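You operate a simulated robot arm through the tools that you are given. There is no shell and no other tool. Be economical: measure what you need, move in short steps, check, and stop when the job is done.

You are at the controls of a simulated robot arm. One attempt, no reset.

Task
Wake the tester: power on, lamp test, screen brightest, beep on, the job card's programme.
Fine: press the lamps key once.

It is judged by the outcome, as a careful person would: the job done as asked, and still so three seconds after it is handed in. It fails if anything else is knocked over, pushed out of place, dropped, spilled or broken.

Robot
A 7-joint arm with a four-finger gripper, fixed in place. Base frame: the origin is at the foot of the arm, x ahead of it, y to its left, z up. Lengths are in cm, angles in degrees, forces in N, time in s.
Its first joint turns from -69.0 to 172.0 degrees. Payload 3.67 kg.
Tool frame: the origin (TCP) lies between the finger pads and is the grasp point; the fingertips stand 2.8 cm ahead of it; z points along the fingers, y is the line along which they close. The gripper opens to 11.2 cm. The gripper's body begins 7.3 cm behind the TCP.
Orientation is that of the tool frame in the base frame, as a unit quaternion [w, x, y, z]. With the fingers straight down and closing along the base's y, the tool's x points along the base's -x, its y along +y and its z along -z.

Tools
- The arm moves only by the tool apply_moves. Its argument "targets" is a list of rows, each an object of numbers (a shift or turn left out is 0, a gripper value left out holds the last): "ax", "ay", "az": the turn, a rotation vector about the tool's x, y, z in degrees; "dx", "dy", "dz": the shift along the tool's x, y, z in cm; "grip": the gripper command, from -1 (shut) to 1 (fully open), values between in proportion. In form: [{"ax": .., "ay": .., "az": .., "dx": .., "dy": .., "dz": .., "grip": ..}, ...]. A call has 1 to 10 rows; each row shifts and turns the commanded pose from where the row before left it, along the tool's axes as they then stand. A row lasts 0.2 s, in which the tool goes at most 5 cm and 8.6 degrees; a call with a longer step from one row to the next is refused whole, and so is a gripper value outside its range. Where a pose cannot be reached the arm comes as near as it can. A force on the tool above 40 N (or 10 N above the force at the start of the call, whichever is more), or a blocked arm, ends the call early, and 0.2 s more pass. The fingers move at their own pace and stop on an object; they squeeze with about 27 N. The grip force told is the motor's: it shows also when the fingers shut on nothing. Time passes only in rows, and 0.2 s behind the last, so rows that do not move let the fingers close. The reply holds the time, the measured pose of the TCP, the force on the tool along the base axes, the opening and the grip force, in the units named above and with some noise, with the torque about the TCP (base axes, N m) and any sound that the robot's microphone picked up, and new pictures: "views" is both (left out), scene, wrist or none.
- Cameras (640 x 400 px; columns grow to the right, rows downward): "scene" is fixed at [39.93, -65.23, 164.38]; the picture's right is [0.45, -0.89, 0.00], its down [-0.62, -0.31, -0.72] and it looks along [0.65, 0.33, -0.69] (base axes); focal length 357 px, centre (320, 200). "wrist" rides on the gripper at [6, -1.8, -10.4] in the tool frame; the picture's right is [0.29, 0.96, 0.00], its down [-0.80, 0.24, -0.55] and it looks along [-0.53, 0.16, 0.83] (tool axes); focal length 234 px, centre (320, 200). There is no depth. A picture from a camera that has moved, and an enlarged one, comes with that camera's place and axes in the base frame and with its lens.
- slide_trunk(by): slides the trunk up (or, below 0, down) by that many cm; the arm rides with it, the base frame stays. It gives what a move gives, with no picture.
- zoom(camera, box): a new picture of the part [left, top, right, bottom] of that camera's present view, enlarged. No time passes.
- job_done(): hands the job in; it is judged then, once.

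Go step by step. Nothing tells you positions but the pictures and the camera data: compare them with the known pose of the tool, close in by small moves and look again before you grip or let go. The budget is 120 turns and 200 pictures, counting those below and the enlarged ones. Unless the task says otherwise, let go and move clear before handing in, and close with one line.

The tools are called after "Emit:" as name(argument=value, ...) on one line, values as JSON. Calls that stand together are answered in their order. apply_moves: Moves the arm, as the interface text tells. Its arguments: {"type":"object","properties":{"targets":{"type":"array"},"views":{"type":"string","enum":["both","scene","wrist","none"]}},"required":["targets"]} The other tools are called the same way: slide_trunk (by) slides the trunk up or down; zoom (camera, box) takes an enlarged picture of a part of a camera's view; job_done () hands the job in.

At the start:

```text
t: 0.0
ee_pos: [69.79, -8.9, 133.2]
tool_rot: [-0.001, 0.0, 1.0, 0.001]
wrist_force: [0.7, 0.1, -1.0]
wrist_torque: [-0.01, -0.01, 0.04]
width: 11.22
grip_force: 0.1
trunk travel left (down, up): [-67.5, 16.5]
```

scene: 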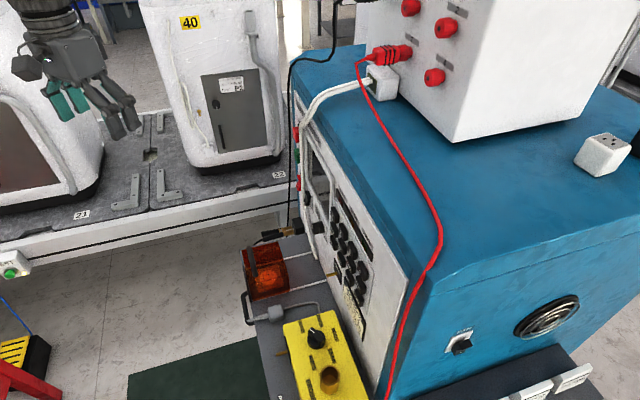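
wrist: 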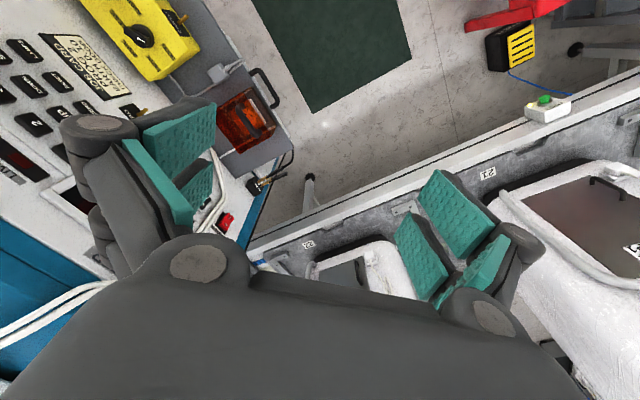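

I see a blue tester with a keypad on its front face, a power switch on its right side, and a yellow box with a knob. I'll zoom in to read the labels.

Emit:
zoom(camera="scene", box=[240, 120, 440, 400])

Emit:
zoom(camera="wrist", box=[0, 0, 300, 280])

Emit:
zoom(camera="scene", box=[420, 270, 620, 400])

```text
1.43 times, centred on (340, 260) of scene
camera zoom: at [39.93, -65.23, 164.38], right [0.45, -0.89, 0.0], down [-0.62, -0.31, -0.72], along [0.65, 0.33, -0.69], focal length 510 px, centre (291, 114)
```

zoom: 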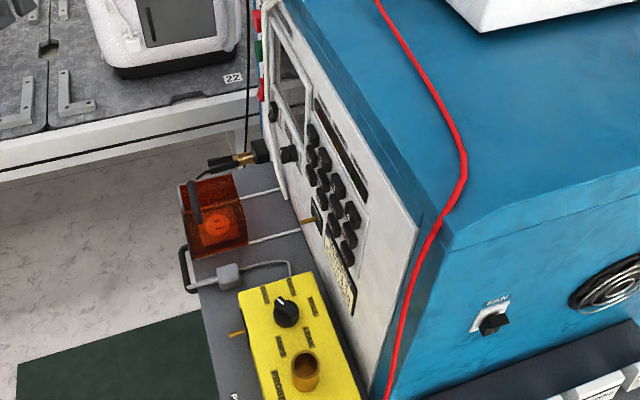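

```text
1.43 times, centred on (150, 140) of wrist
camera zoom: at [63.74, -10.66, 143.72], right [-0.29, 0.96, 0.0], down [0.8, 0.24, 0.55], along [0.53, 0.16, -0.83], focal length 334 px, centre (563, 286)
```

zoom: 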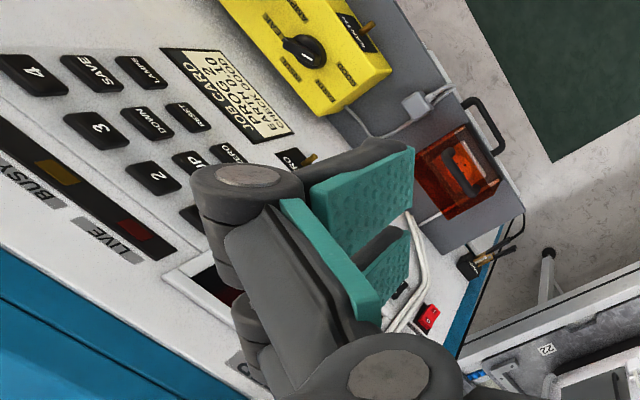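

```text
3.08 times, centred on (520, 335) of scene
camera zoom: at [39.93, -65.23, 164.38], right [0.45, -0.89, 0.0], down [-0.62, -0.31, -0.72], along [0.65, 0.33, -0.69], focal length 1098 px, centre (-295, -215)
```

zoom: 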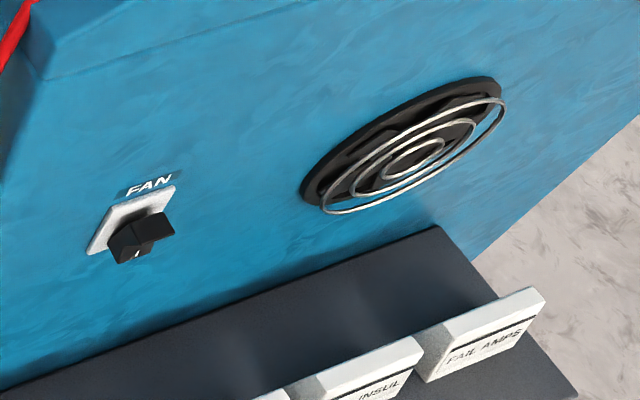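

The panel faces the robot (toward -x), at roughly x≈80. I'll back off and tilt the tool forward to get a frontal view of it.

Emit:
apply_moves(targets=[{"dx": 4}, {"dx": 4}, {"dx": 4}, {"dx": 4}, {"dx": 4}, {"ay": -8.5}, {"ay": -8.5}, {"ay": -8.5}, {"ay": -8.5}, {"ay": -8.5}])

```text
t: 2.2
ee_pos: [49.76, -9.08, 133.26]
tool_rot: [0.363, 0.001, 0.932, 0.0]
wrist_force: [-0.5, -0.6, 0.5]
wrist_torque: [0.03, -0.02, 0.03]
width: 11.19
grip_force: 0.0
trunk travel left (down, up): [-67.5, 16.5]
camera wrist: at [38.25, -10.7, 136.92], right [-0.21, 0.96, -0.19], down [0.21, 0.24, 0.95], along [0.95, 0.16, -0.25], focal length 234 px, centre (320, 200)
```

scene: 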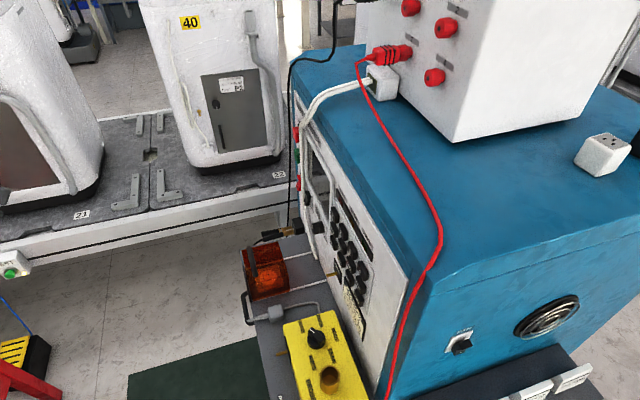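
wrist: 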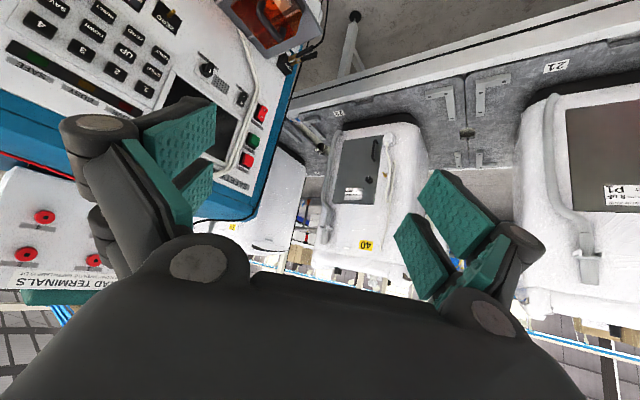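

The panel lies further to the right (−y) and lower. I'll shut the gripper, shift right, finish levelling the tool and lower the trunk.

Emit:
apply_moves(targets=[{"dy": -4, "grip": -1}, {"dy": -4}, {"dy": -4}, {"dy": -4}, {"dy": -4}, {"ay": -8.5}, {"ay": -8.5}, {"ay": -8.5}, {"ay": -8.5}, {"ay": -8.5}], views="none")

Emit:
slide_trunk(by=-12)

Emit:
zoom(camera="wrist", box=[0, 0, 640, 400])

```text
t: 4.4
ee_pos: [59.63, -32.12, 141.53]
tool_rot: [0.675, 0.001, 0.737, 0.0]
wrist_force: [0.8, 0.0, 0.4]
wrist_torque: [0.0, -0.01, 0.03]
width: 0.0
grip_force: 27.4
out of reach, approached as far as the arm can: row 6, 7, 8, 9, 10
trunk travel left (down, up): [-67.5, 16.5]
```

```text
t: 5.9
ee_pos: [59.53, -32.0, 129.53]
tool_rot: [0.675, 0.0, 0.738, 0.001]
wrist_force: [0.7, 0.1, 0.2]
wrist_torque: [-0.01, 0.0, -0.04]
width: 0.02
grip_force: 27.1
trunk travel left (down, up): [-55.5, 28.5]
```

```text
1.00 times, centred on (320, 200) of wrist (not enlarged: the box is as wide or as high as the picture)
camera zoom: at [48.59, -33.64, 124.65], right [-0.03, 0.96, -0.29], down [-0.48, 0.24, 0.84], along [0.88, 0.16, 0.46], focal length 234 px, centre (320, 200)
```

zoom: 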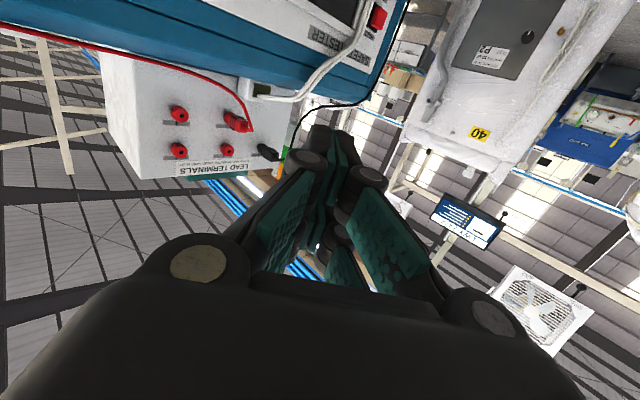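

The camera looks upward in this posture, so I'll roll the tool half a turn to bring it above the fingers, looking down-forward.

Emit:
apply_moves(targets=[{"az": 8.5}, {"az": 8.5}, {"az": 8.5}, {"az": 8.5}, {"az": 8.5}, {"az": 8.5}, {"az": 8.5}, {"az": 8.5}, {"az": 8.5}, {"az": 8.5}], views="none")

Emit:
apply_moves(targets=[{"az": 8.5}, {"az": 8.5}, {"az": 8.5}, {"az": 8.5}, {"az": 8.5}, {"az": 8.5}, {"az": 8.5}, {"az": 8.5}, {"az": 8.5}, {"az": 8.5}])

```text
t: 8.1
ee_pos: [59.51, -31.89, 129.58]
tool_rot: [0.497, 0.499, 0.543, 0.457]
wrist_force: [-0.1, 0.4, -0.2]
wrist_torque: [0.01, 0.01, 0.0]
width: 0.0
grip_force: 27.3
trunk travel left (down, up): [-55.5, 28.5]
```

```text
t: 10.3
ee_pos: [60.82, -31.77, 130.97]
tool_rot: [0.372, 0.615, 0.412, 0.56]
wrist_force: [-0.6, 0.1, 0.0]
wrist_torque: [-0.03, 0.03, 0.01]
width: 0.0
grip_force: 26.7
out of reach, approached as far as the arm can: row 4, 5, 6, 7, 8, 9, 10
trunk travel left (down, up): [-55.5, 28.5]
camera wrist: at [50.34, -25.5, 132.61], right [0.1, -0.1, 0.99], down [-0.56, -0.83, -0.03], along [0.82, -0.55, -0.14], focal length 234 px, centre (320, 200)
```

scene: 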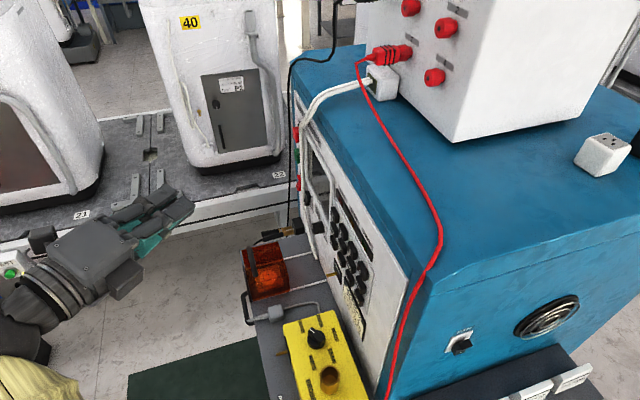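
wrist: 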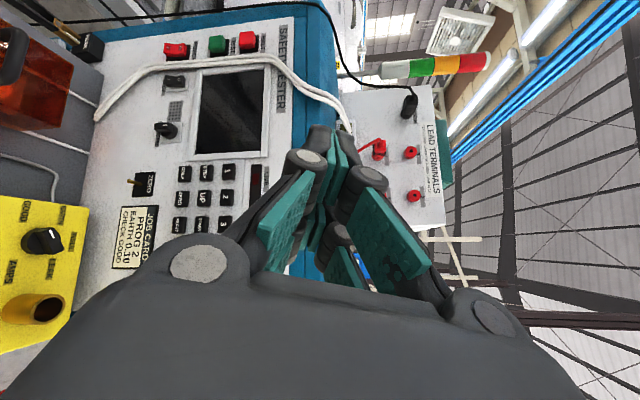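

Now the whole panel is visible and the card reads something like PROG 2. I'll zoom in to read the labels.

Emit:
zoom(camera="wrist", box=[80, 20, 320, 170])

Emit:
zoom(camera="wrist", box=[90, 140, 270, 270])

Emit:
zoom(camera="wrist", box=[0, 180, 180, 360])

```text
2.67 times, centred on (200, 95) of wrist
camera zoom: at [50.34, -25.5, 132.61], right [0.1, -0.1, 0.99], down [-0.56, -0.83, -0.03], along [0.82, -0.55, -0.14], focal length 624 px, centre (640, 480)
```

zoom: 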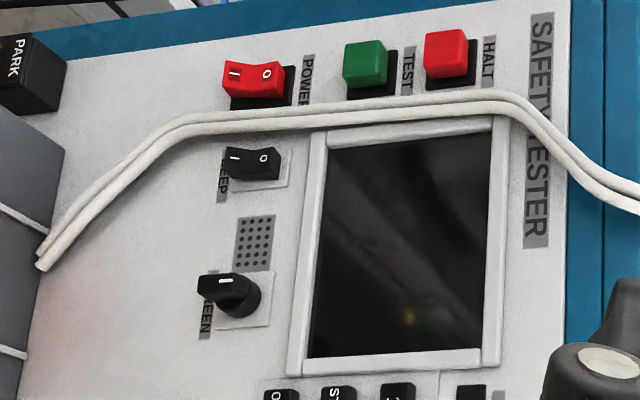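

```text
3.08 times, centred on (180, 205) of wrist
camera zoom: at [50.34, -25.5, 132.61], right [0.1, -0.1, 0.99], down [-0.56, -0.83, -0.03], along [0.82, -0.55, -0.14], focal length 720 px, centre (751, 185)
```

zoom: 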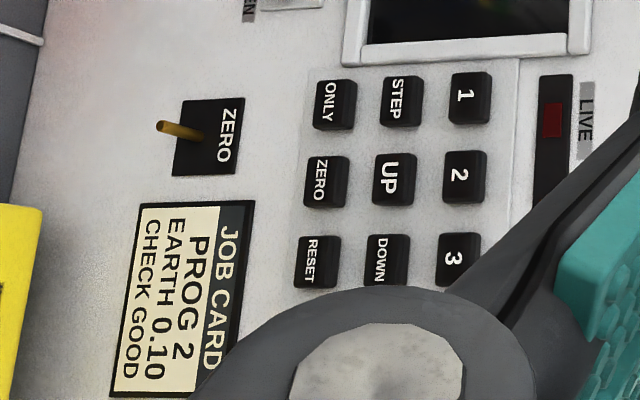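

```text
2.22 times, centred on (90, 270) of wrist
camera zoom: at [50.34, -25.5, 132.61], right [0.1, -0.1, 0.99], down [-0.56, -0.83, -0.03], along [0.82, -0.55, -0.14], focal length 520 px, centre (831, 44)
```

zoom: 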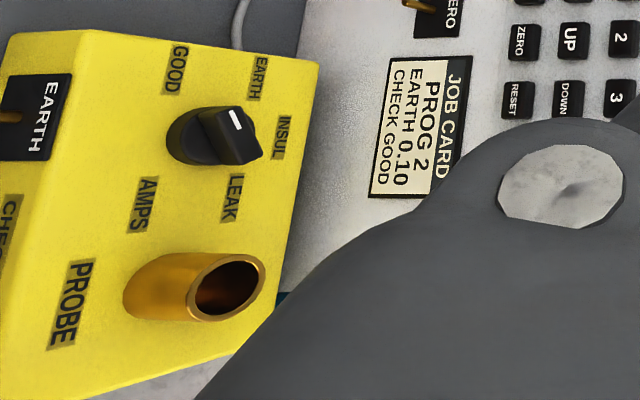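

The card says PROG 2. The POWER and BEEP rockers have I at the bottom, SCREEN is a knob, and keys 2 and LAMPS are on the keypad, at roughly x=85, y=-48, z=109. I'll square up the roll and lower for a closer look.

Emit:
apply_moves(targets=[{"az": -7.5}, {"az": -7.5}, {"az": -7.5}], views="none")

Emit:
slide_trunk(by=-14)

Emit:
zoom(camera="wrist", box=[0, 0, 640, 400])

Emit:
zoom(camera="scene", box=[0, 0, 640, 400])

```text
t: 11.1
ee_pos: [60.77, -31.83, 130.92]
tool_rot: [0.476, 0.522, 0.523, 0.476]
wrist_force: [-0.2, -0.5, -1.2]
wrist_torque: [0.02, 0.0, 0.02]
width: 0.0
grip_force: 27.0
trunk travel left (down, up): [-55.5, 28.5]
```

```text
t: 12.8
ee_pos: [60.64, -31.84, 116.89]
tool_rot: [0.475, 0.523, 0.523, 0.477]
wrist_force: [-0.7, -0.4, -0.6]
wrist_torque: [0.02, -0.01, -0.02]
width: 0.0
grip_force: 27.2
trunk travel left (down, up): [-41.5, 42.5]
```

```text
1.00 times, centred on (320, 200) of wrist (not enlarged: the box is as wide or as high as the picture)
camera zoom: at [50.1, -25.8, 116.19], right [0.09, 0.29, 0.95], down [-0.53, -0.8, 0.29], along [0.84, -0.53, 0.08], focal length 234 px, centre (320, 200)
```

zoom: 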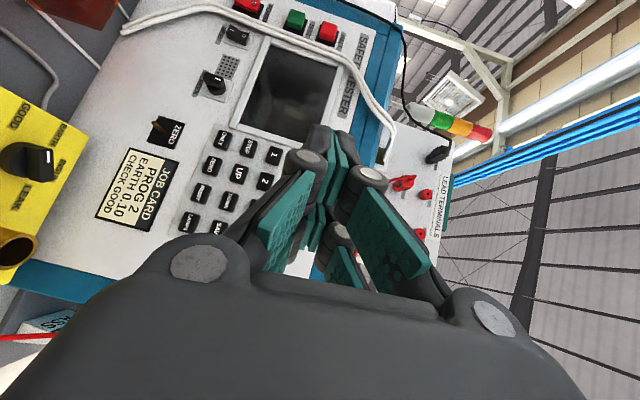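

```text
1.00 times, centred on (320, 200) of scene (not enlarged: the box is as wide or as high as the picture)
camera zoom: at [39.93, -65.23, 164.38], right [0.45, -0.89, 0.0], down [-0.62, -0.31, -0.72], along [0.65, 0.33, -0.69], focal length 357 px, centre (320, 200)
```

zoom: 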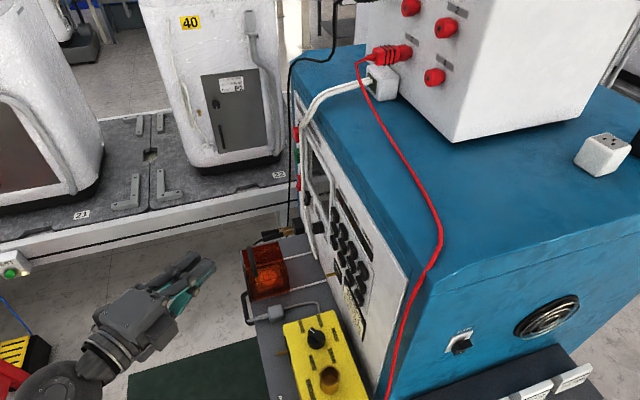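

Emit:
zoom(camera="wrist", box=[160, 0, 350, 120])

Emit:
zoom(camera="wrist", box=[140, 110, 300, 240])

```text
3.33 times, centred on (255, 60) of wrist
camera zoom: at [50.1, -25.8, 116.19], right [0.09, 0.29, 0.95], down [-0.53, -0.8, 0.29], along [0.84, -0.53, 0.08], focal length 781 px, centre (537, 667)
```

zoom: 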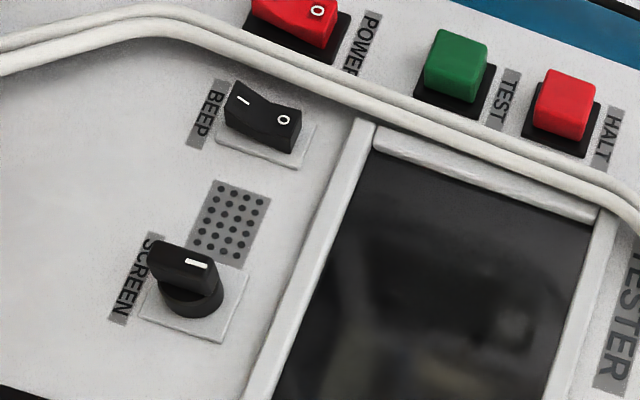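

```text
3.08 times, centred on (220, 175) of wrist
camera zoom: at [50.1, -25.8, 116.19], right [0.09, 0.29, 0.95], down [-0.53, -0.8, 0.29], along [0.84, -0.53, 0.08], focal length 720 px, centre (628, 277)
```

zoom: 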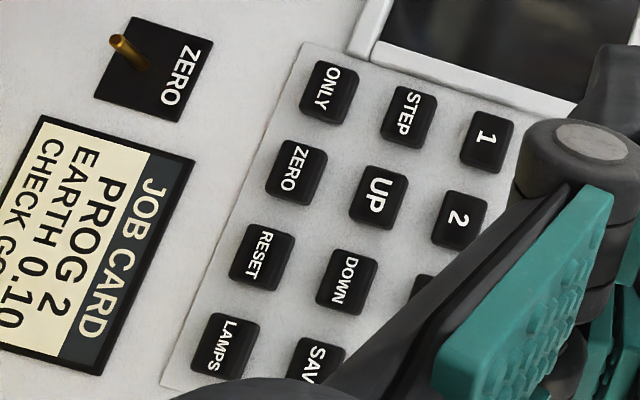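

Triangulating from several views, the panel is turned about 42°, with its outward normal ≈ (-0.74, 0.67, 0). Key 2 is near (84,-47,110), LAMPS near (78,-54,100) and BEEP near (101,-29,96). I'll turn the tool square to the panel.

Emit:
apply_moves(targets=[{"ax": -5.5}, {"ay": -8.4}, {"ay": -8.4}, {"ay": -8.4}, {"ay": -8.4}, {"ay": -8.4}])

```text
t: 14.2
ee_pos: [63.04, -36.16, 118.28]
tool_rot: [0.645, 0.642, 0.295, 0.292]
wrist_force: [-0.1, -0.6, -1.3]
wrist_torque: [-0.02, -0.03, 0.0]
width: 0.0
grip_force: 26.8
out of reach, approached as far as the arm can: row 6
trunk travel left (down, up): [-41.5, 42.5]
camera wrist: at [58.98, -24.76, 116.49], right [0.19, 0.22, 0.96], down [-0.94, -0.24, 0.24], along [0.28, -0.95, 0.16], focal length 234 px, centre (320, 200)
```

scene: 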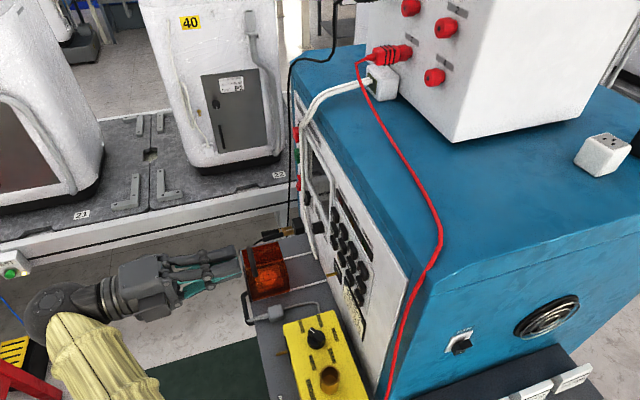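
wrist: 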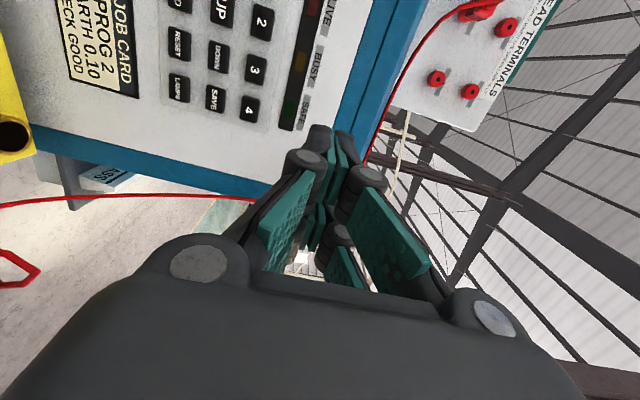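

The tool is square to the panel now: tool x = panel left, y = up, z = into the panel. POWER works out near (105,-23.5,96.5). I'll move left and lower, keeping ~20 cm off the panel.

Emit:
apply_moves(targets=[{"dx": 4}, {"dx": 4}, {"dx": 4}, {"dx": 4}, {"dx": 4}, {"dx": 4}, {"dx": 4}], views="none")

Emit:
slide_trunk(by=-16)

Emit:
apply_moves(targets=[{"dz": 0}])

```text
t: 15.8
ee_pos: [83.7, -18.22, 119.52]
tool_rot: [0.646, 0.646, 0.288, 0.288]
wrist_force: [-0.9, 0.5, 0.2]
wrist_torque: [-0.01, 0.02, -0.04]
width: 0.0
grip_force: 27.4
out of reach, approached as far as the arm can: row 1, 2, 3, 4
trunk travel left (down, up): [-41.5, 42.5]
```

```text
t: 17.6
ee_pos: [83.76, -18.25, 103.6]
tool_rot: [0.645, 0.646, 0.288, 0.289]
wrist_force: [-0.2, 0.1, 0.3]
wrist_torque: [0.03, 0.03, 0.0]
width: 0.0
grip_force: 26.9
trunk travel left (down, up): [-25.5, 58.5]
```

```text
t: 18.0
ee_pos: [83.81, -18.18, 103.4]
tool_rot: [0.645, 0.646, 0.288, 0.289]
wrist_force: [-0.5, -0.8, -0.2]
wrist_torque: [-0.01, 0.0, -0.01]
width: 0.0
grip_force: 27.3
trunk travel left (down, up): [-25.5, 58.5]
camera wrist: at [79.96, -6.66, 101.84], right [0.19, 0.21, 0.96], down [-0.94, -0.22, 0.24], along [0.27, -0.95, 0.16], focal length 234 px, centre (320, 200)
```

scene: 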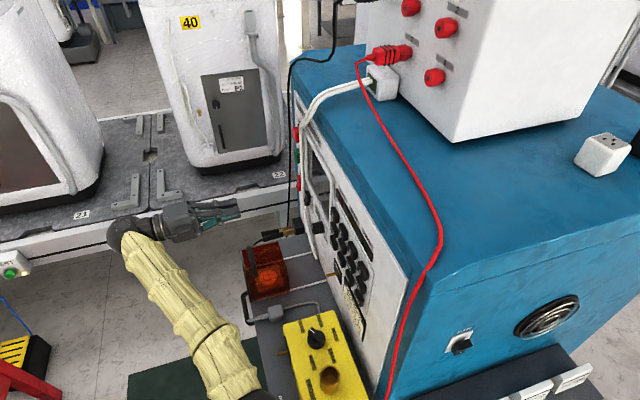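
wrist: 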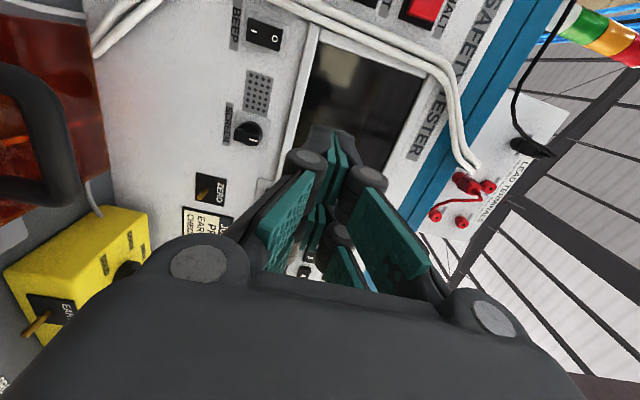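

Emit:
zoom(camera="wrist", box=[190, 0, 350, 160])

Emit:
zoom(camera="scene", box=[230, 70, 370, 270])

```text
2.50 times, centred on (270, 80) of wrist
camera zoom: at [79.96, -6.66, 101.84], right [0.19, 0.21, 0.96], down [-0.94, -0.22, 0.24], along [0.27, -0.95, 0.16], focal length 585 px, centre (445, 500)
```

zoom: 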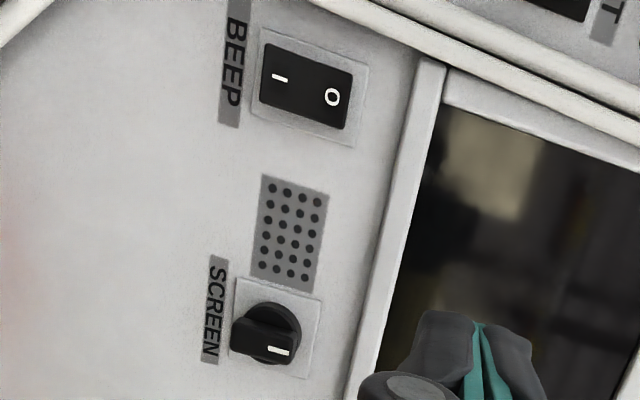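

```text
2.00 times, centred on (300, 170) of scene
camera zoom: at [39.93, -65.23, 164.38], right [0.45, -0.89, 0.0], down [-0.62, -0.31, -0.72], along [0.65, 0.33, -0.69], focal length 713 px, centre (360, 260)
```

zoom: 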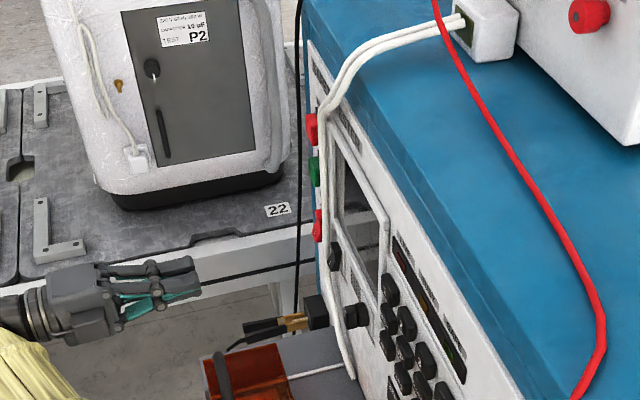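

BEEP is 5 cm left and ~8 cm below the TCP, and the SCREEN knob is to the right, pointing up (mid-position). I'll move further left and down to see POWER and the white cable.

Emit:
apply_moves(targets=[{"dx": 3, "dy": -2}, {"dx": 3, "dy": -2}, {"dx": 3, "dy": -2}])

Emit:
zoom(camera="wrist", box=[180, 0, 360, 160])

```text
t: 18.8
ee_pos: [89.17, -12.03, 102.17]
tool_rot: [0.643, 0.648, 0.298, 0.279]
wrist_force: [0.1, -0.2, 0.0]
wrist_torque: [0.03, 0.01, -0.01]
width: 0.02
grip_force: 27.0
out of reach, approached as far as the arm can: row 1, 2, 3
trunk travel left (down, up): [-25.5, 58.5]
camera wrist: at [85.34, -0.5, 100.54], right [0.22, 0.22, 0.95], down [-0.94, -0.22, 0.27], along [0.27, -0.95, 0.15], focal length 234 px, centre (320, 200)
```

scene: 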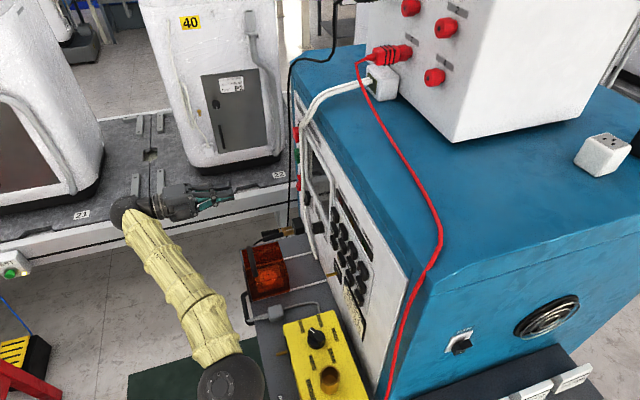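
wrist: 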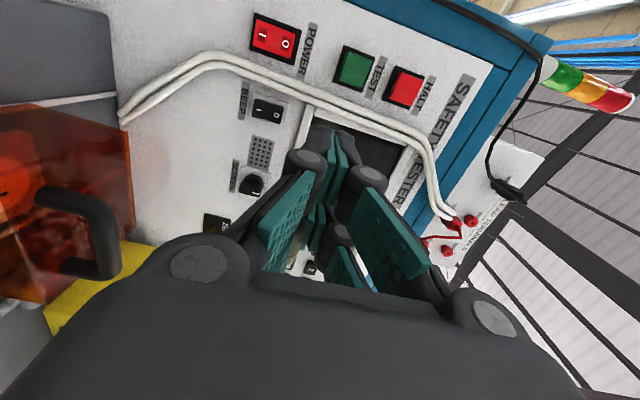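

```text
2.50 times, centred on (270, 80) of wrist
camera zoom: at [85.34, -0.5, 100.54], right [0.22, 0.22, 0.95], down [-0.94, -0.22, 0.27], along [0.27, -0.95, 0.15], focal length 585 px, centre (445, 500)
```

zoom: 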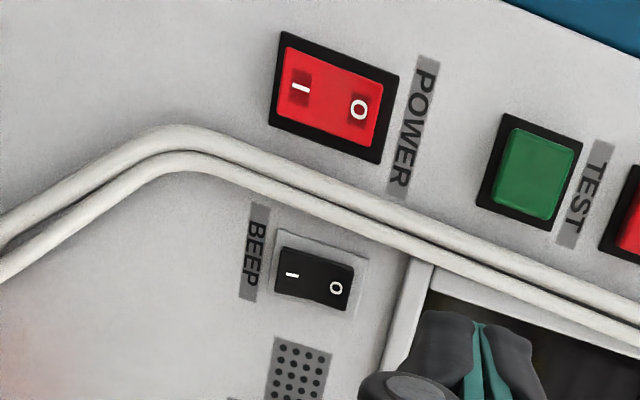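

POWER is clear with its I end at about (109,-23.4,93); the cable is about 3 cm to its right. I'll lower the trunk to that height, keeping the tool well off the panel.

Emit:
slide_trunk(by=-8.5)

Emit:
apply_moves(targets=[{"dx": 2, "dz": 1}, {"dx": 2, "dz": 1}])

```text
t: 20.0
ee_pos: [89.24, -12.01, 93.79]
tool_rot: [0.642, 0.648, 0.298, 0.28]
wrist_force: [-0.5, 1.1, 0.1]
wrist_torque: [-0.01, -0.01, 0.04]
width: 0.01
grip_force: 27.1
trunk travel left (down, up): [-17.0, 67.0]
```

```text
t: 20.6
ee_pos: [93.27, -10.26, 93.62]
tool_rot: [0.642, 0.649, 0.299, 0.277]
wrist_force: [-0.5, -0.5, 0.1]
wrist_torque: [0.04, -0.01, 0.03]
width: 0.01
grip_force: 27.2
trunk travel left (down, up): [-17.0, 67.0]
camera wrist: at [89.43, 1.2, 91.96], right [0.22, 0.22, 0.95], down [-0.94, -0.22, 0.27], along [0.27, -0.95, 0.15], focal length 234 px, centre (320, 200)
```

scene: 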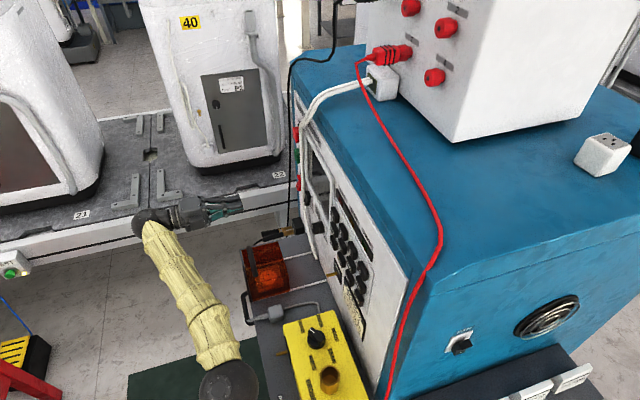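
wrist: 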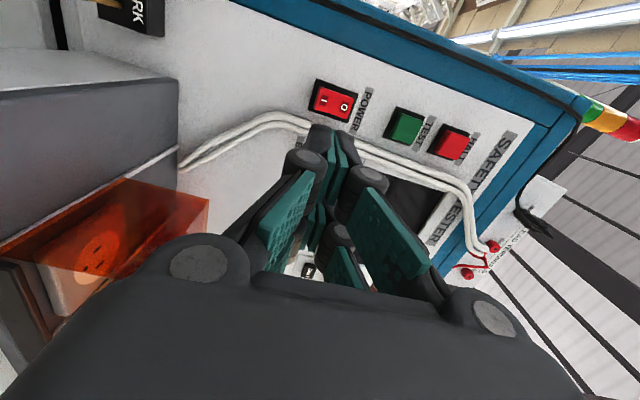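

The rocker's I end is almost straight ahead, about 17 cm from the fingertips. I'll approach 12 cm and look again.

Emit:
apply_moves(targets=[{"dz": 3, "dx": 0.3}, {"dz": 3, "dx": 0.2}, {"dz": 3}, {"dz": 3}])

Emit:
zoom(camera="wrist", box=[220, 20, 420, 200])

```text
t: 21.6
ee_pos: [102.53, -18.06, 93.3]
tool_rot: [0.642, 0.649, 0.299, 0.279]
wrist_force: [0.0, -0.7, 0.1]
wrist_torque: [0.0, 0.01, 0.01]
width: 0.01
grip_force: 26.8
trunk travel left (down, up): [-17.0, 67.0]
camera wrist: at [98.69, -6.49, 91.73], right [0.22, 0.22, 0.95], down [-0.94, -0.23, 0.27], along [0.27, -0.95, 0.15], focal length 234 px, centre (320, 200)
```

scene: 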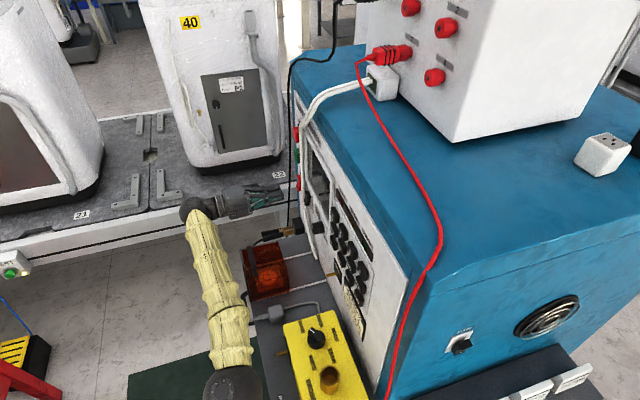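
wrist: 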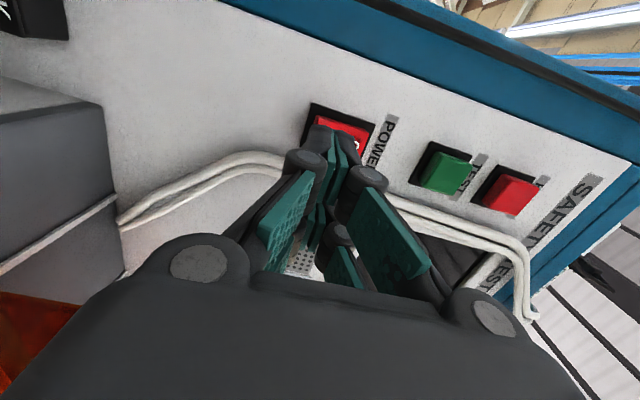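

```text
2.22 times, centred on (320, 110) of wrist
camera zoom: at [98.69, -6.49, 91.73], right [0.22, 0.22, 0.95], down [-0.94, -0.23, 0.27], along [0.27, -0.95, 0.15], focal length 520 px, centre (320, 400)
```

zoom: 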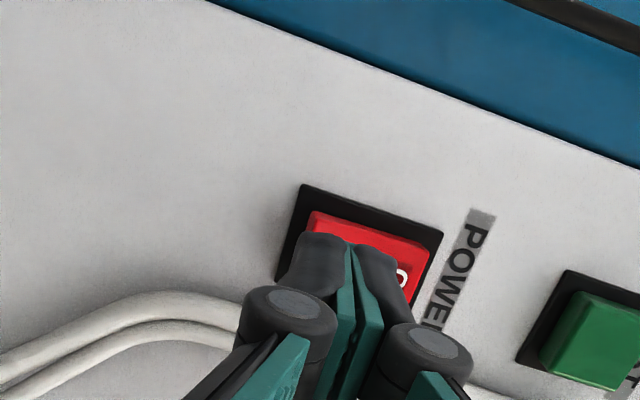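

The tool axis meets the rocker near its I end and the cable is clear to the right. I'll advance slowly until contact.

Emit:
apply_moves(targets=[{"dz": 1}, {"dz": 1}, {"dz": 1}, {"dz": 0.5}, {"dz": 0.5}, {"dz": 0}], views="wrist")

Emit:
zoom(camera="wrist", box=[220, 20, 420, 200])

```text
t: 23.0
ee_pos: [105.58, -20.64, 93.31]
tool_rot: [0.642, 0.648, 0.299, 0.279]
wrist_force: [0.1, 0.4, -0.7]
wrist_torque: [-0.01, -0.01, -0.01]
width: 0.0
grip_force: 27.3
trunk travel left (down, up): [-17.0, 67.0]
camera wrist: at [101.7, -9.12, 91.67], right [0.22, 0.22, 0.95], down [-0.94, -0.23, 0.27], along [0.27, -0.95, 0.15], focal length 234 px, centre (320, 200)
```

wrist: 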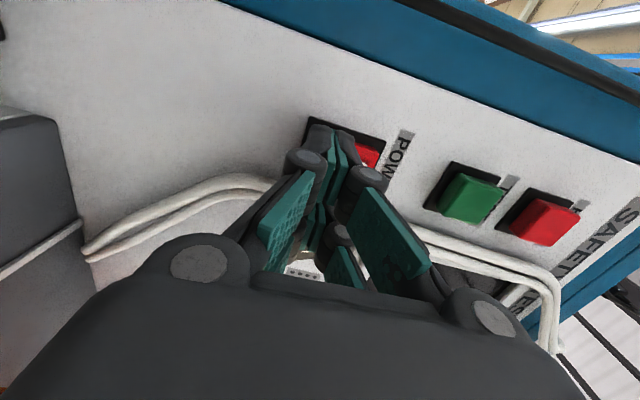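

```text
2.22 times, centred on (320, 110) of wrist
camera zoom: at [101.7, -9.12, 91.67], right [0.22, 0.22, 0.95], down [-0.94, -0.23, 0.27], along [0.27, -0.95, 0.15], focal length 520 px, centre (320, 400)
```

zoom: 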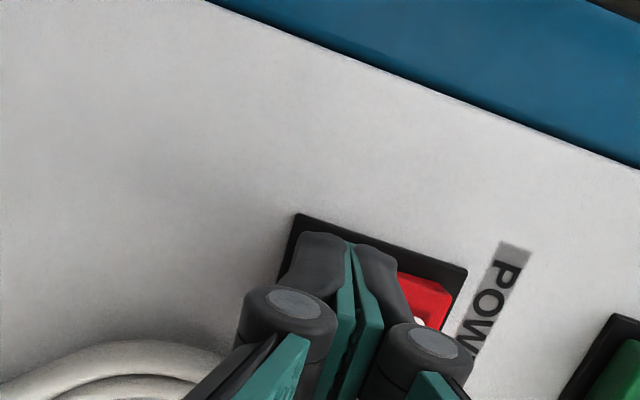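

No contact yet and alignment still good; I'll continue in half-centimetre steps.

Emit:
apply_moves(targets=[{"dz": 0.5}, {"dz": 0.5}, {"dz": 0.3}, {"dz": 0}], views="wrist")

Emit:
zoom(camera="wrist", box=[220, 20, 420, 200])

```text
t: 24.0
ee_pos: [106.5, -21.35, 93.19]
tool_rot: [0.642, 0.648, 0.299, 0.28]
wrist_force: [-19.9, 8.7, -10.1]
wrist_torque: [0.19, -0.02, -0.43]
width: 0.01
grip_force: 26.9
trunk travel left (down, up): [-17.0, 67.0]
camera wrist: at [102.53, -9.81, 91.61], right [0.22, 0.22, 0.95], down [-0.94, -0.23, 0.27], along [0.27, -0.95, 0.15], focal length 234 px, centre (320, 200)
```

wrist: 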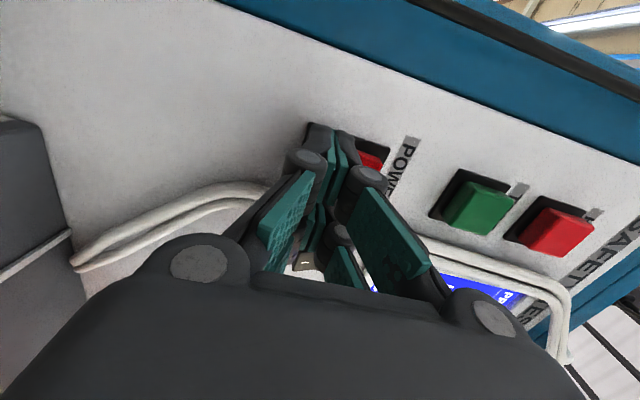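

```text
2.22 times, centred on (320, 110) of wrist
camera zoom: at [102.53, -9.81, 91.61], right [0.22, 0.22, 0.95], down [-0.94, -0.23, 0.27], along [0.27, -0.95, 0.15], focal length 520 px, centre (320, 400)
```

zoom: 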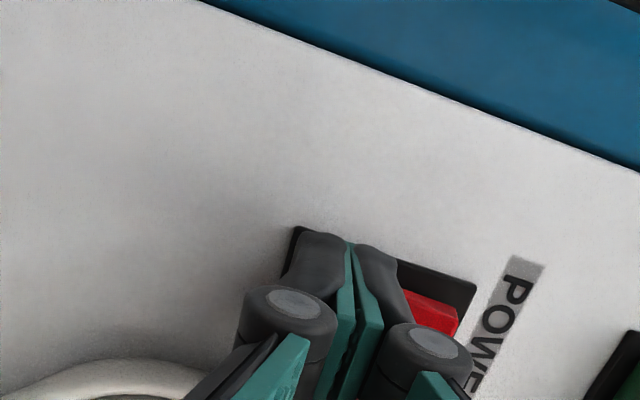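

The screen has lit up, so power is on. I'll back off and look at the screen.

Emit:
apply_moves(targets=[{"dz": -2}, {"dz": -4}, {"dz": -4}, {"dz": -4}], views="wrist")

Emit:
zoom(camera="wrist", box=[200, 40, 500, 240])

```text
t: 25.0
ee_pos: [96.13, -12.11, 93.68]
tool_rot: [0.642, 0.649, 0.298, 0.279]
wrist_force: [0.8, 0.2, -0.5]
wrist_torque: [0.03, 0.02, 0.01]
width: 0.0
grip_force: 26.9
trunk travel left (down, up): [-17.0, 67.0]
camera wrist: at [92.21, -0.56, 92.02], right [0.22, 0.22, 0.95], down [-0.94, -0.22, 0.27], along [0.27, -0.95, 0.15], focal length 234 px, centre (320, 200)
```

wrist: 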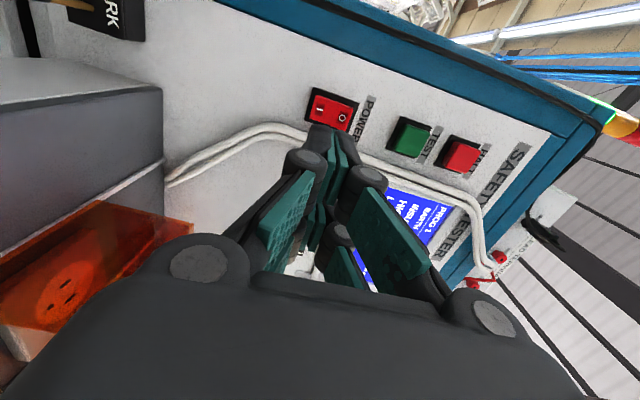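

```text
2.00 times, centred on (350, 140) of wrist
camera zoom: at [92.21, -0.56, 92.02], right [0.22, 0.22, 0.95], down [-0.94, -0.22, 0.27], along [0.27, -0.95, 0.15], focal length 468 px, centre (260, 320)
```

zoom: 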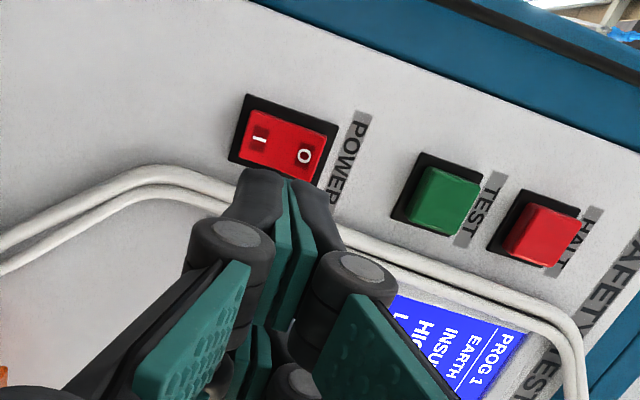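

Power is on and the screen shows PROG 1. BEEP is next, 8 cm to the right, so I'll shift over and approach partway.

Emit:
apply_moves(targets=[{"dx": -2.6}, {"dx": -2.6}, {"dx": -2.6, "dy": 0.4}, {"dz": 3}, {"dz": 3.5}], views="both")

Emit:
zoom(camera="wrist", box=[220, 20, 420, 200])

```text
t: 26.2
ee_pos: [95.69, -21.57, 94.25]
tool_rot: [0.644, 0.646, 0.3, 0.279]
wrist_force: [-0.1, -0.3, 0.1]
wrist_torque: [0.03, -0.03, 0.0]
width: 0.0
grip_force: 27.0
trunk travel left (down, up): [-17.0, 67.0]
camera wrist: at [91.74, -10.03, 92.51], right [0.22, 0.22, 0.95], down [-0.94, -0.23, 0.27], along [0.27, -0.95, 0.16], focal length 234 px, centre (320, 200)
```

scene: 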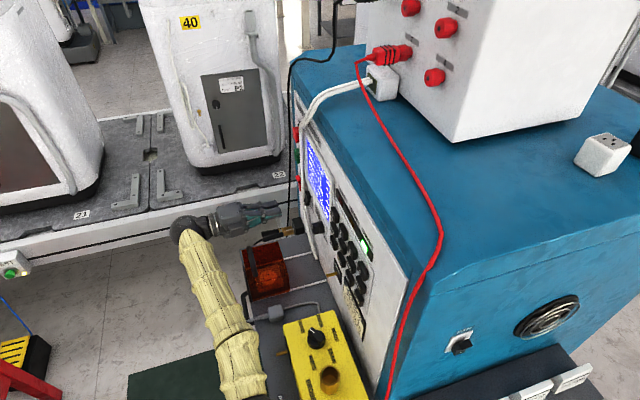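
wrist: 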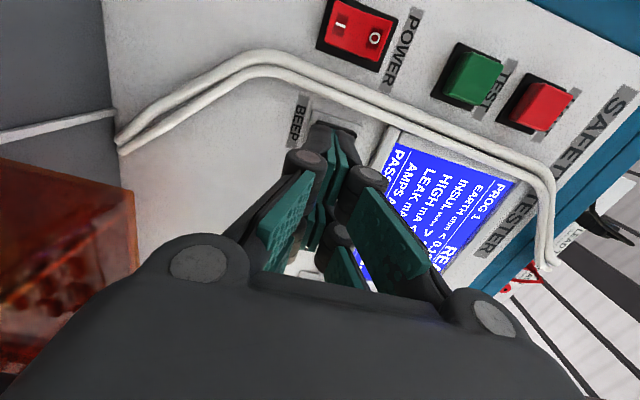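

```text
2.22 times, centred on (320, 110) of wrist
camera zoom: at [91.74, -10.03, 92.51], right [0.22, 0.22, 0.95], down [-0.94, -0.23, 0.27], along [0.27, -0.95, 0.16], focal length 520 px, centre (320, 400)
```

zoom: 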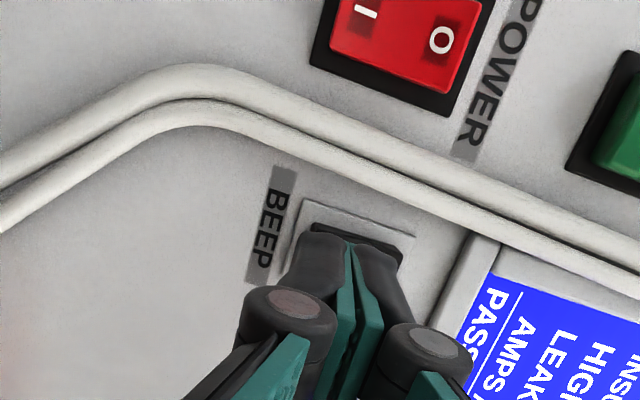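

The axis is ~0.8 cm too far left of the BEEP rocker. I'll shift right and advance.

Emit:
apply_moves(targets=[{"dx": -0.8, "dy": -0.2}, {"dz": 2}, {"dz": 2}, {"dz": 1}, {"dz": 0.5}, {"dz": 0}], views="wrist")

Emit:
zoom(camera="wrist", box=[220, 20, 420, 200])

```text
t: 27.6
ee_pos: [98.93, -26.07, 94.4]
tool_rot: [0.645, 0.646, 0.297, 0.279]
wrist_force: [-0.6, -1.2, -0.5]
wrist_torque: [-0.03, -0.03, -0.01]
width: 0.0
grip_force: 27.4
trunk travel left (down, up): [-17.0, 67.0]
camera wrist: at [95.17, -14.51, 92.59], right [0.22, 0.22, 0.95], down [-0.94, -0.22, 0.26], along [0.27, -0.95, 0.16], focal length 234 px, centre (320, 200)
```

wrist: 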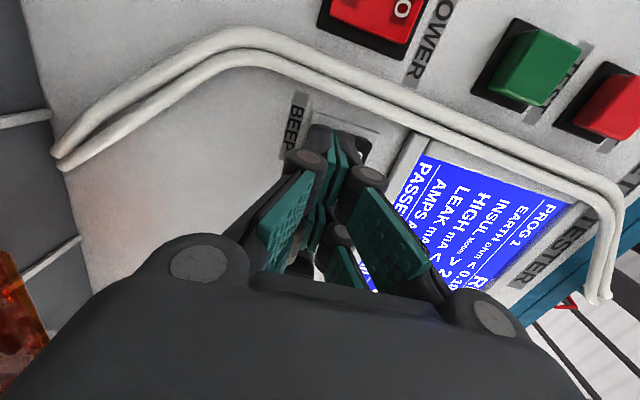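

```text
2.22 times, centred on (320, 110) of wrist
camera zoom: at [95.17, -14.51, 92.59], right [0.22, 0.22, 0.95], down [-0.94, -0.22, 0.26], along [0.27, -0.95, 0.16], focal length 520 px, centre (320, 400)
```

zoom: 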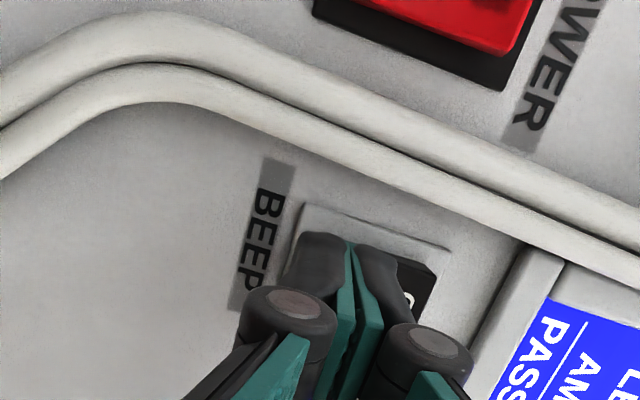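

Aligned; pressing on.

Emit:
apply_moves(targets=[{"dz": 0.5}, {"dz": 0.5}, {"dz": 0.4}, {"dz": 0.4}, {"dz": 0}], views="wrist")

Emit:
zoom(camera="wrist", box=[220, 20, 420, 200])

```text
t: 28.8
ee_pos: [100.33, -27.35, 94.11]
tool_rot: [0.644, 0.646, 0.298, 0.28]
wrist_force: [-0.2, 1.1, -0.1]
wrist_torque: [0.06, -0.01, 0.04]
width: 0.02
grip_force: 27.1
trunk travel left (down, up): [-17.0, 67.0]
camera wrist: at [96.5, -15.77, 92.41], right [0.22, 0.22, 0.95], down [-0.94, -0.22, 0.26], along [0.27, -0.95, 0.16], focal length 234 px, centre (320, 200)
```

wrist: 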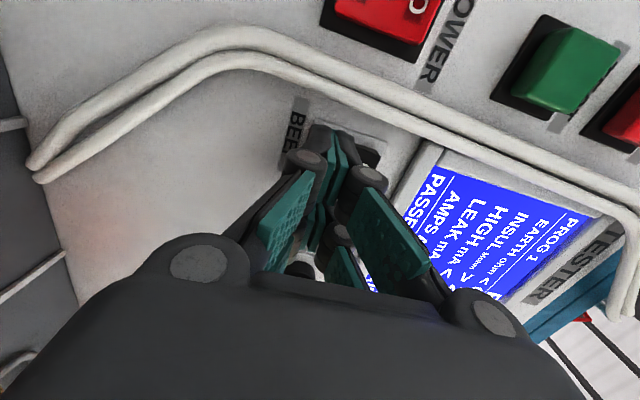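

```text
2.22 times, centred on (320, 110) of wrist
camera zoom: at [96.5, -15.77, 92.41], right [0.22, 0.22, 0.95], down [-0.94, -0.22, 0.26], along [0.27, -0.95, 0.16], focal length 520 px, centre (320, 400)
```

zoom: 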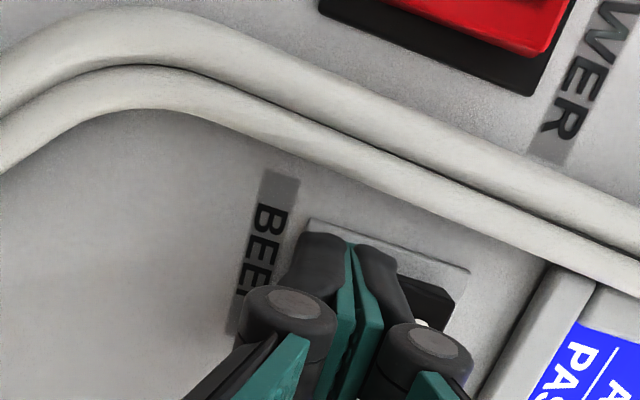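

Emit:
apply_moves(targets=[{"dz": 0.4}, {"dz": 0.4}, {"dz": 0}], views="wrist")

Emit:
zoom(camera="wrist", box=[220, 20, 420, 200])

```text
t: 29.3
ee_pos: [100.53, -27.31, 94.16]
tool_rot: [0.644, 0.646, 0.3, 0.28]
wrist_force: [-21.0, 7.3, -8.0]
wrist_torque: [0.05, -0.05, -0.16]
width: 0.0
grip_force: 26.9
trunk travel left (down, up): [-17.0, 67.0]
stopped in row 2: the force on the tool passed its limit at 49 N (the readings are from after the stop); the commanded pose is now the measured one
camera wrist: at [96.63, -15.86, 92.47], right [0.21, 0.22, 0.95], down [-0.94, -0.23, 0.26], along [0.27, -0.95, 0.16], focal length 234 px, centre (320, 200)
```

wrist: 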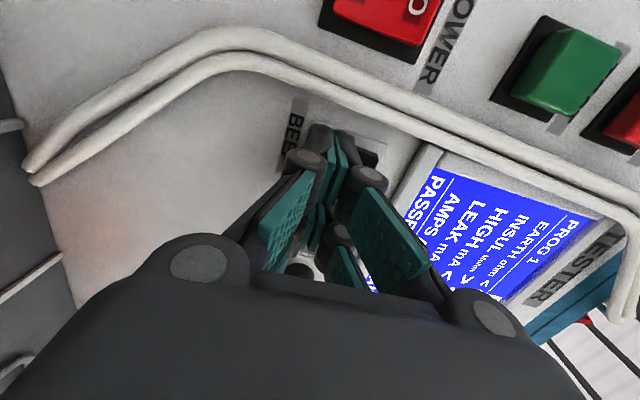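

```text
2.22 times, centred on (320, 110) of wrist
camera zoom: at [96.63, -15.86, 92.47], right [0.21, 0.22, 0.95], down [-0.94, -0.23, 0.26], along [0.27, -0.95, 0.16], focal length 520 px, centre (320, 400)
```

zoom: 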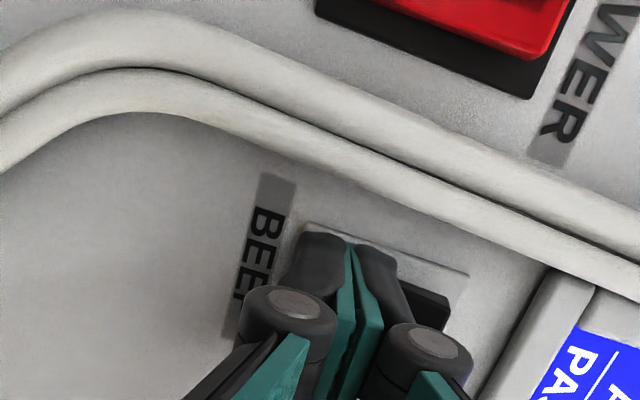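

The rocker seems to have moved. I'll back off and check its state.

Emit:
apply_moves(targets=[{"dz": -2}, {"dz": -3}, {"dz": -3}, {"dz": -3, "dx": 2, "dy": 2}, {"dz": -2, "dx": 2, "dy": 2}], views="wrist")

Emit:
zoom(camera="wrist", box=[190, 20, 350, 180])

```text
t: 30.5
ee_pos: [93.96, -16.5, 97.8]
tool_rot: [0.642, 0.649, 0.299, 0.278]
wrist_force: [0.2, 0.2, -0.3]
wrist_torque: [0.0, -0.01, 0.0]
width: 0.02
grip_force: 26.8
trunk travel left (down, up): [-17.0, 67.0]
camera wrist: at [90.19, -4.97, 96.12], right [0.22, 0.22, 0.95], down [-0.94, -0.22, 0.27], along [0.27, -0.95, 0.15], focal length 234 px, centre (320, 200)
```

wrist: 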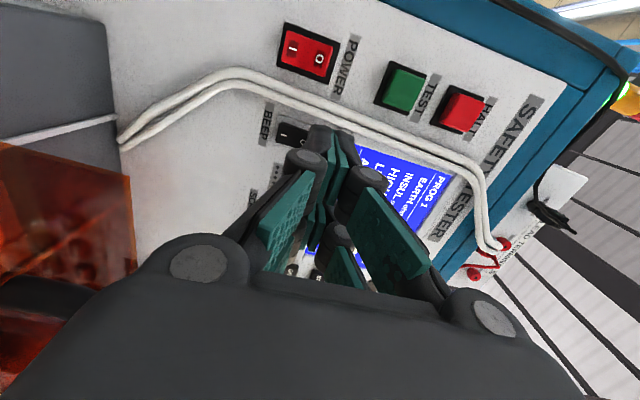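

```text
2.50 times, centred on (270, 100) of wrist
camera zoom: at [90.19, -4.97, 96.12], right [0.22, 0.22, 0.95], down [-0.94, -0.22, 0.27], along [0.27, -0.95, 0.15], focal length 585 px, centre (445, 450)
```

zoom: 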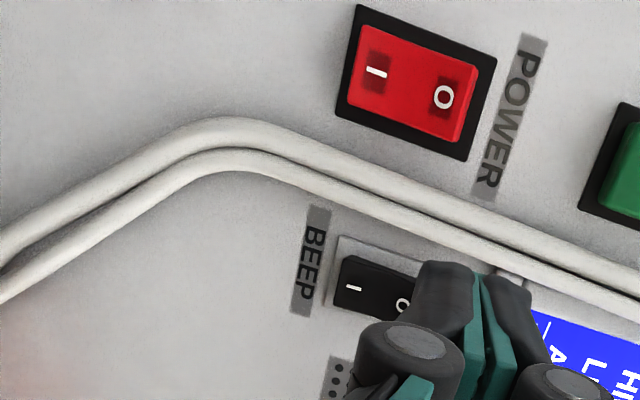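

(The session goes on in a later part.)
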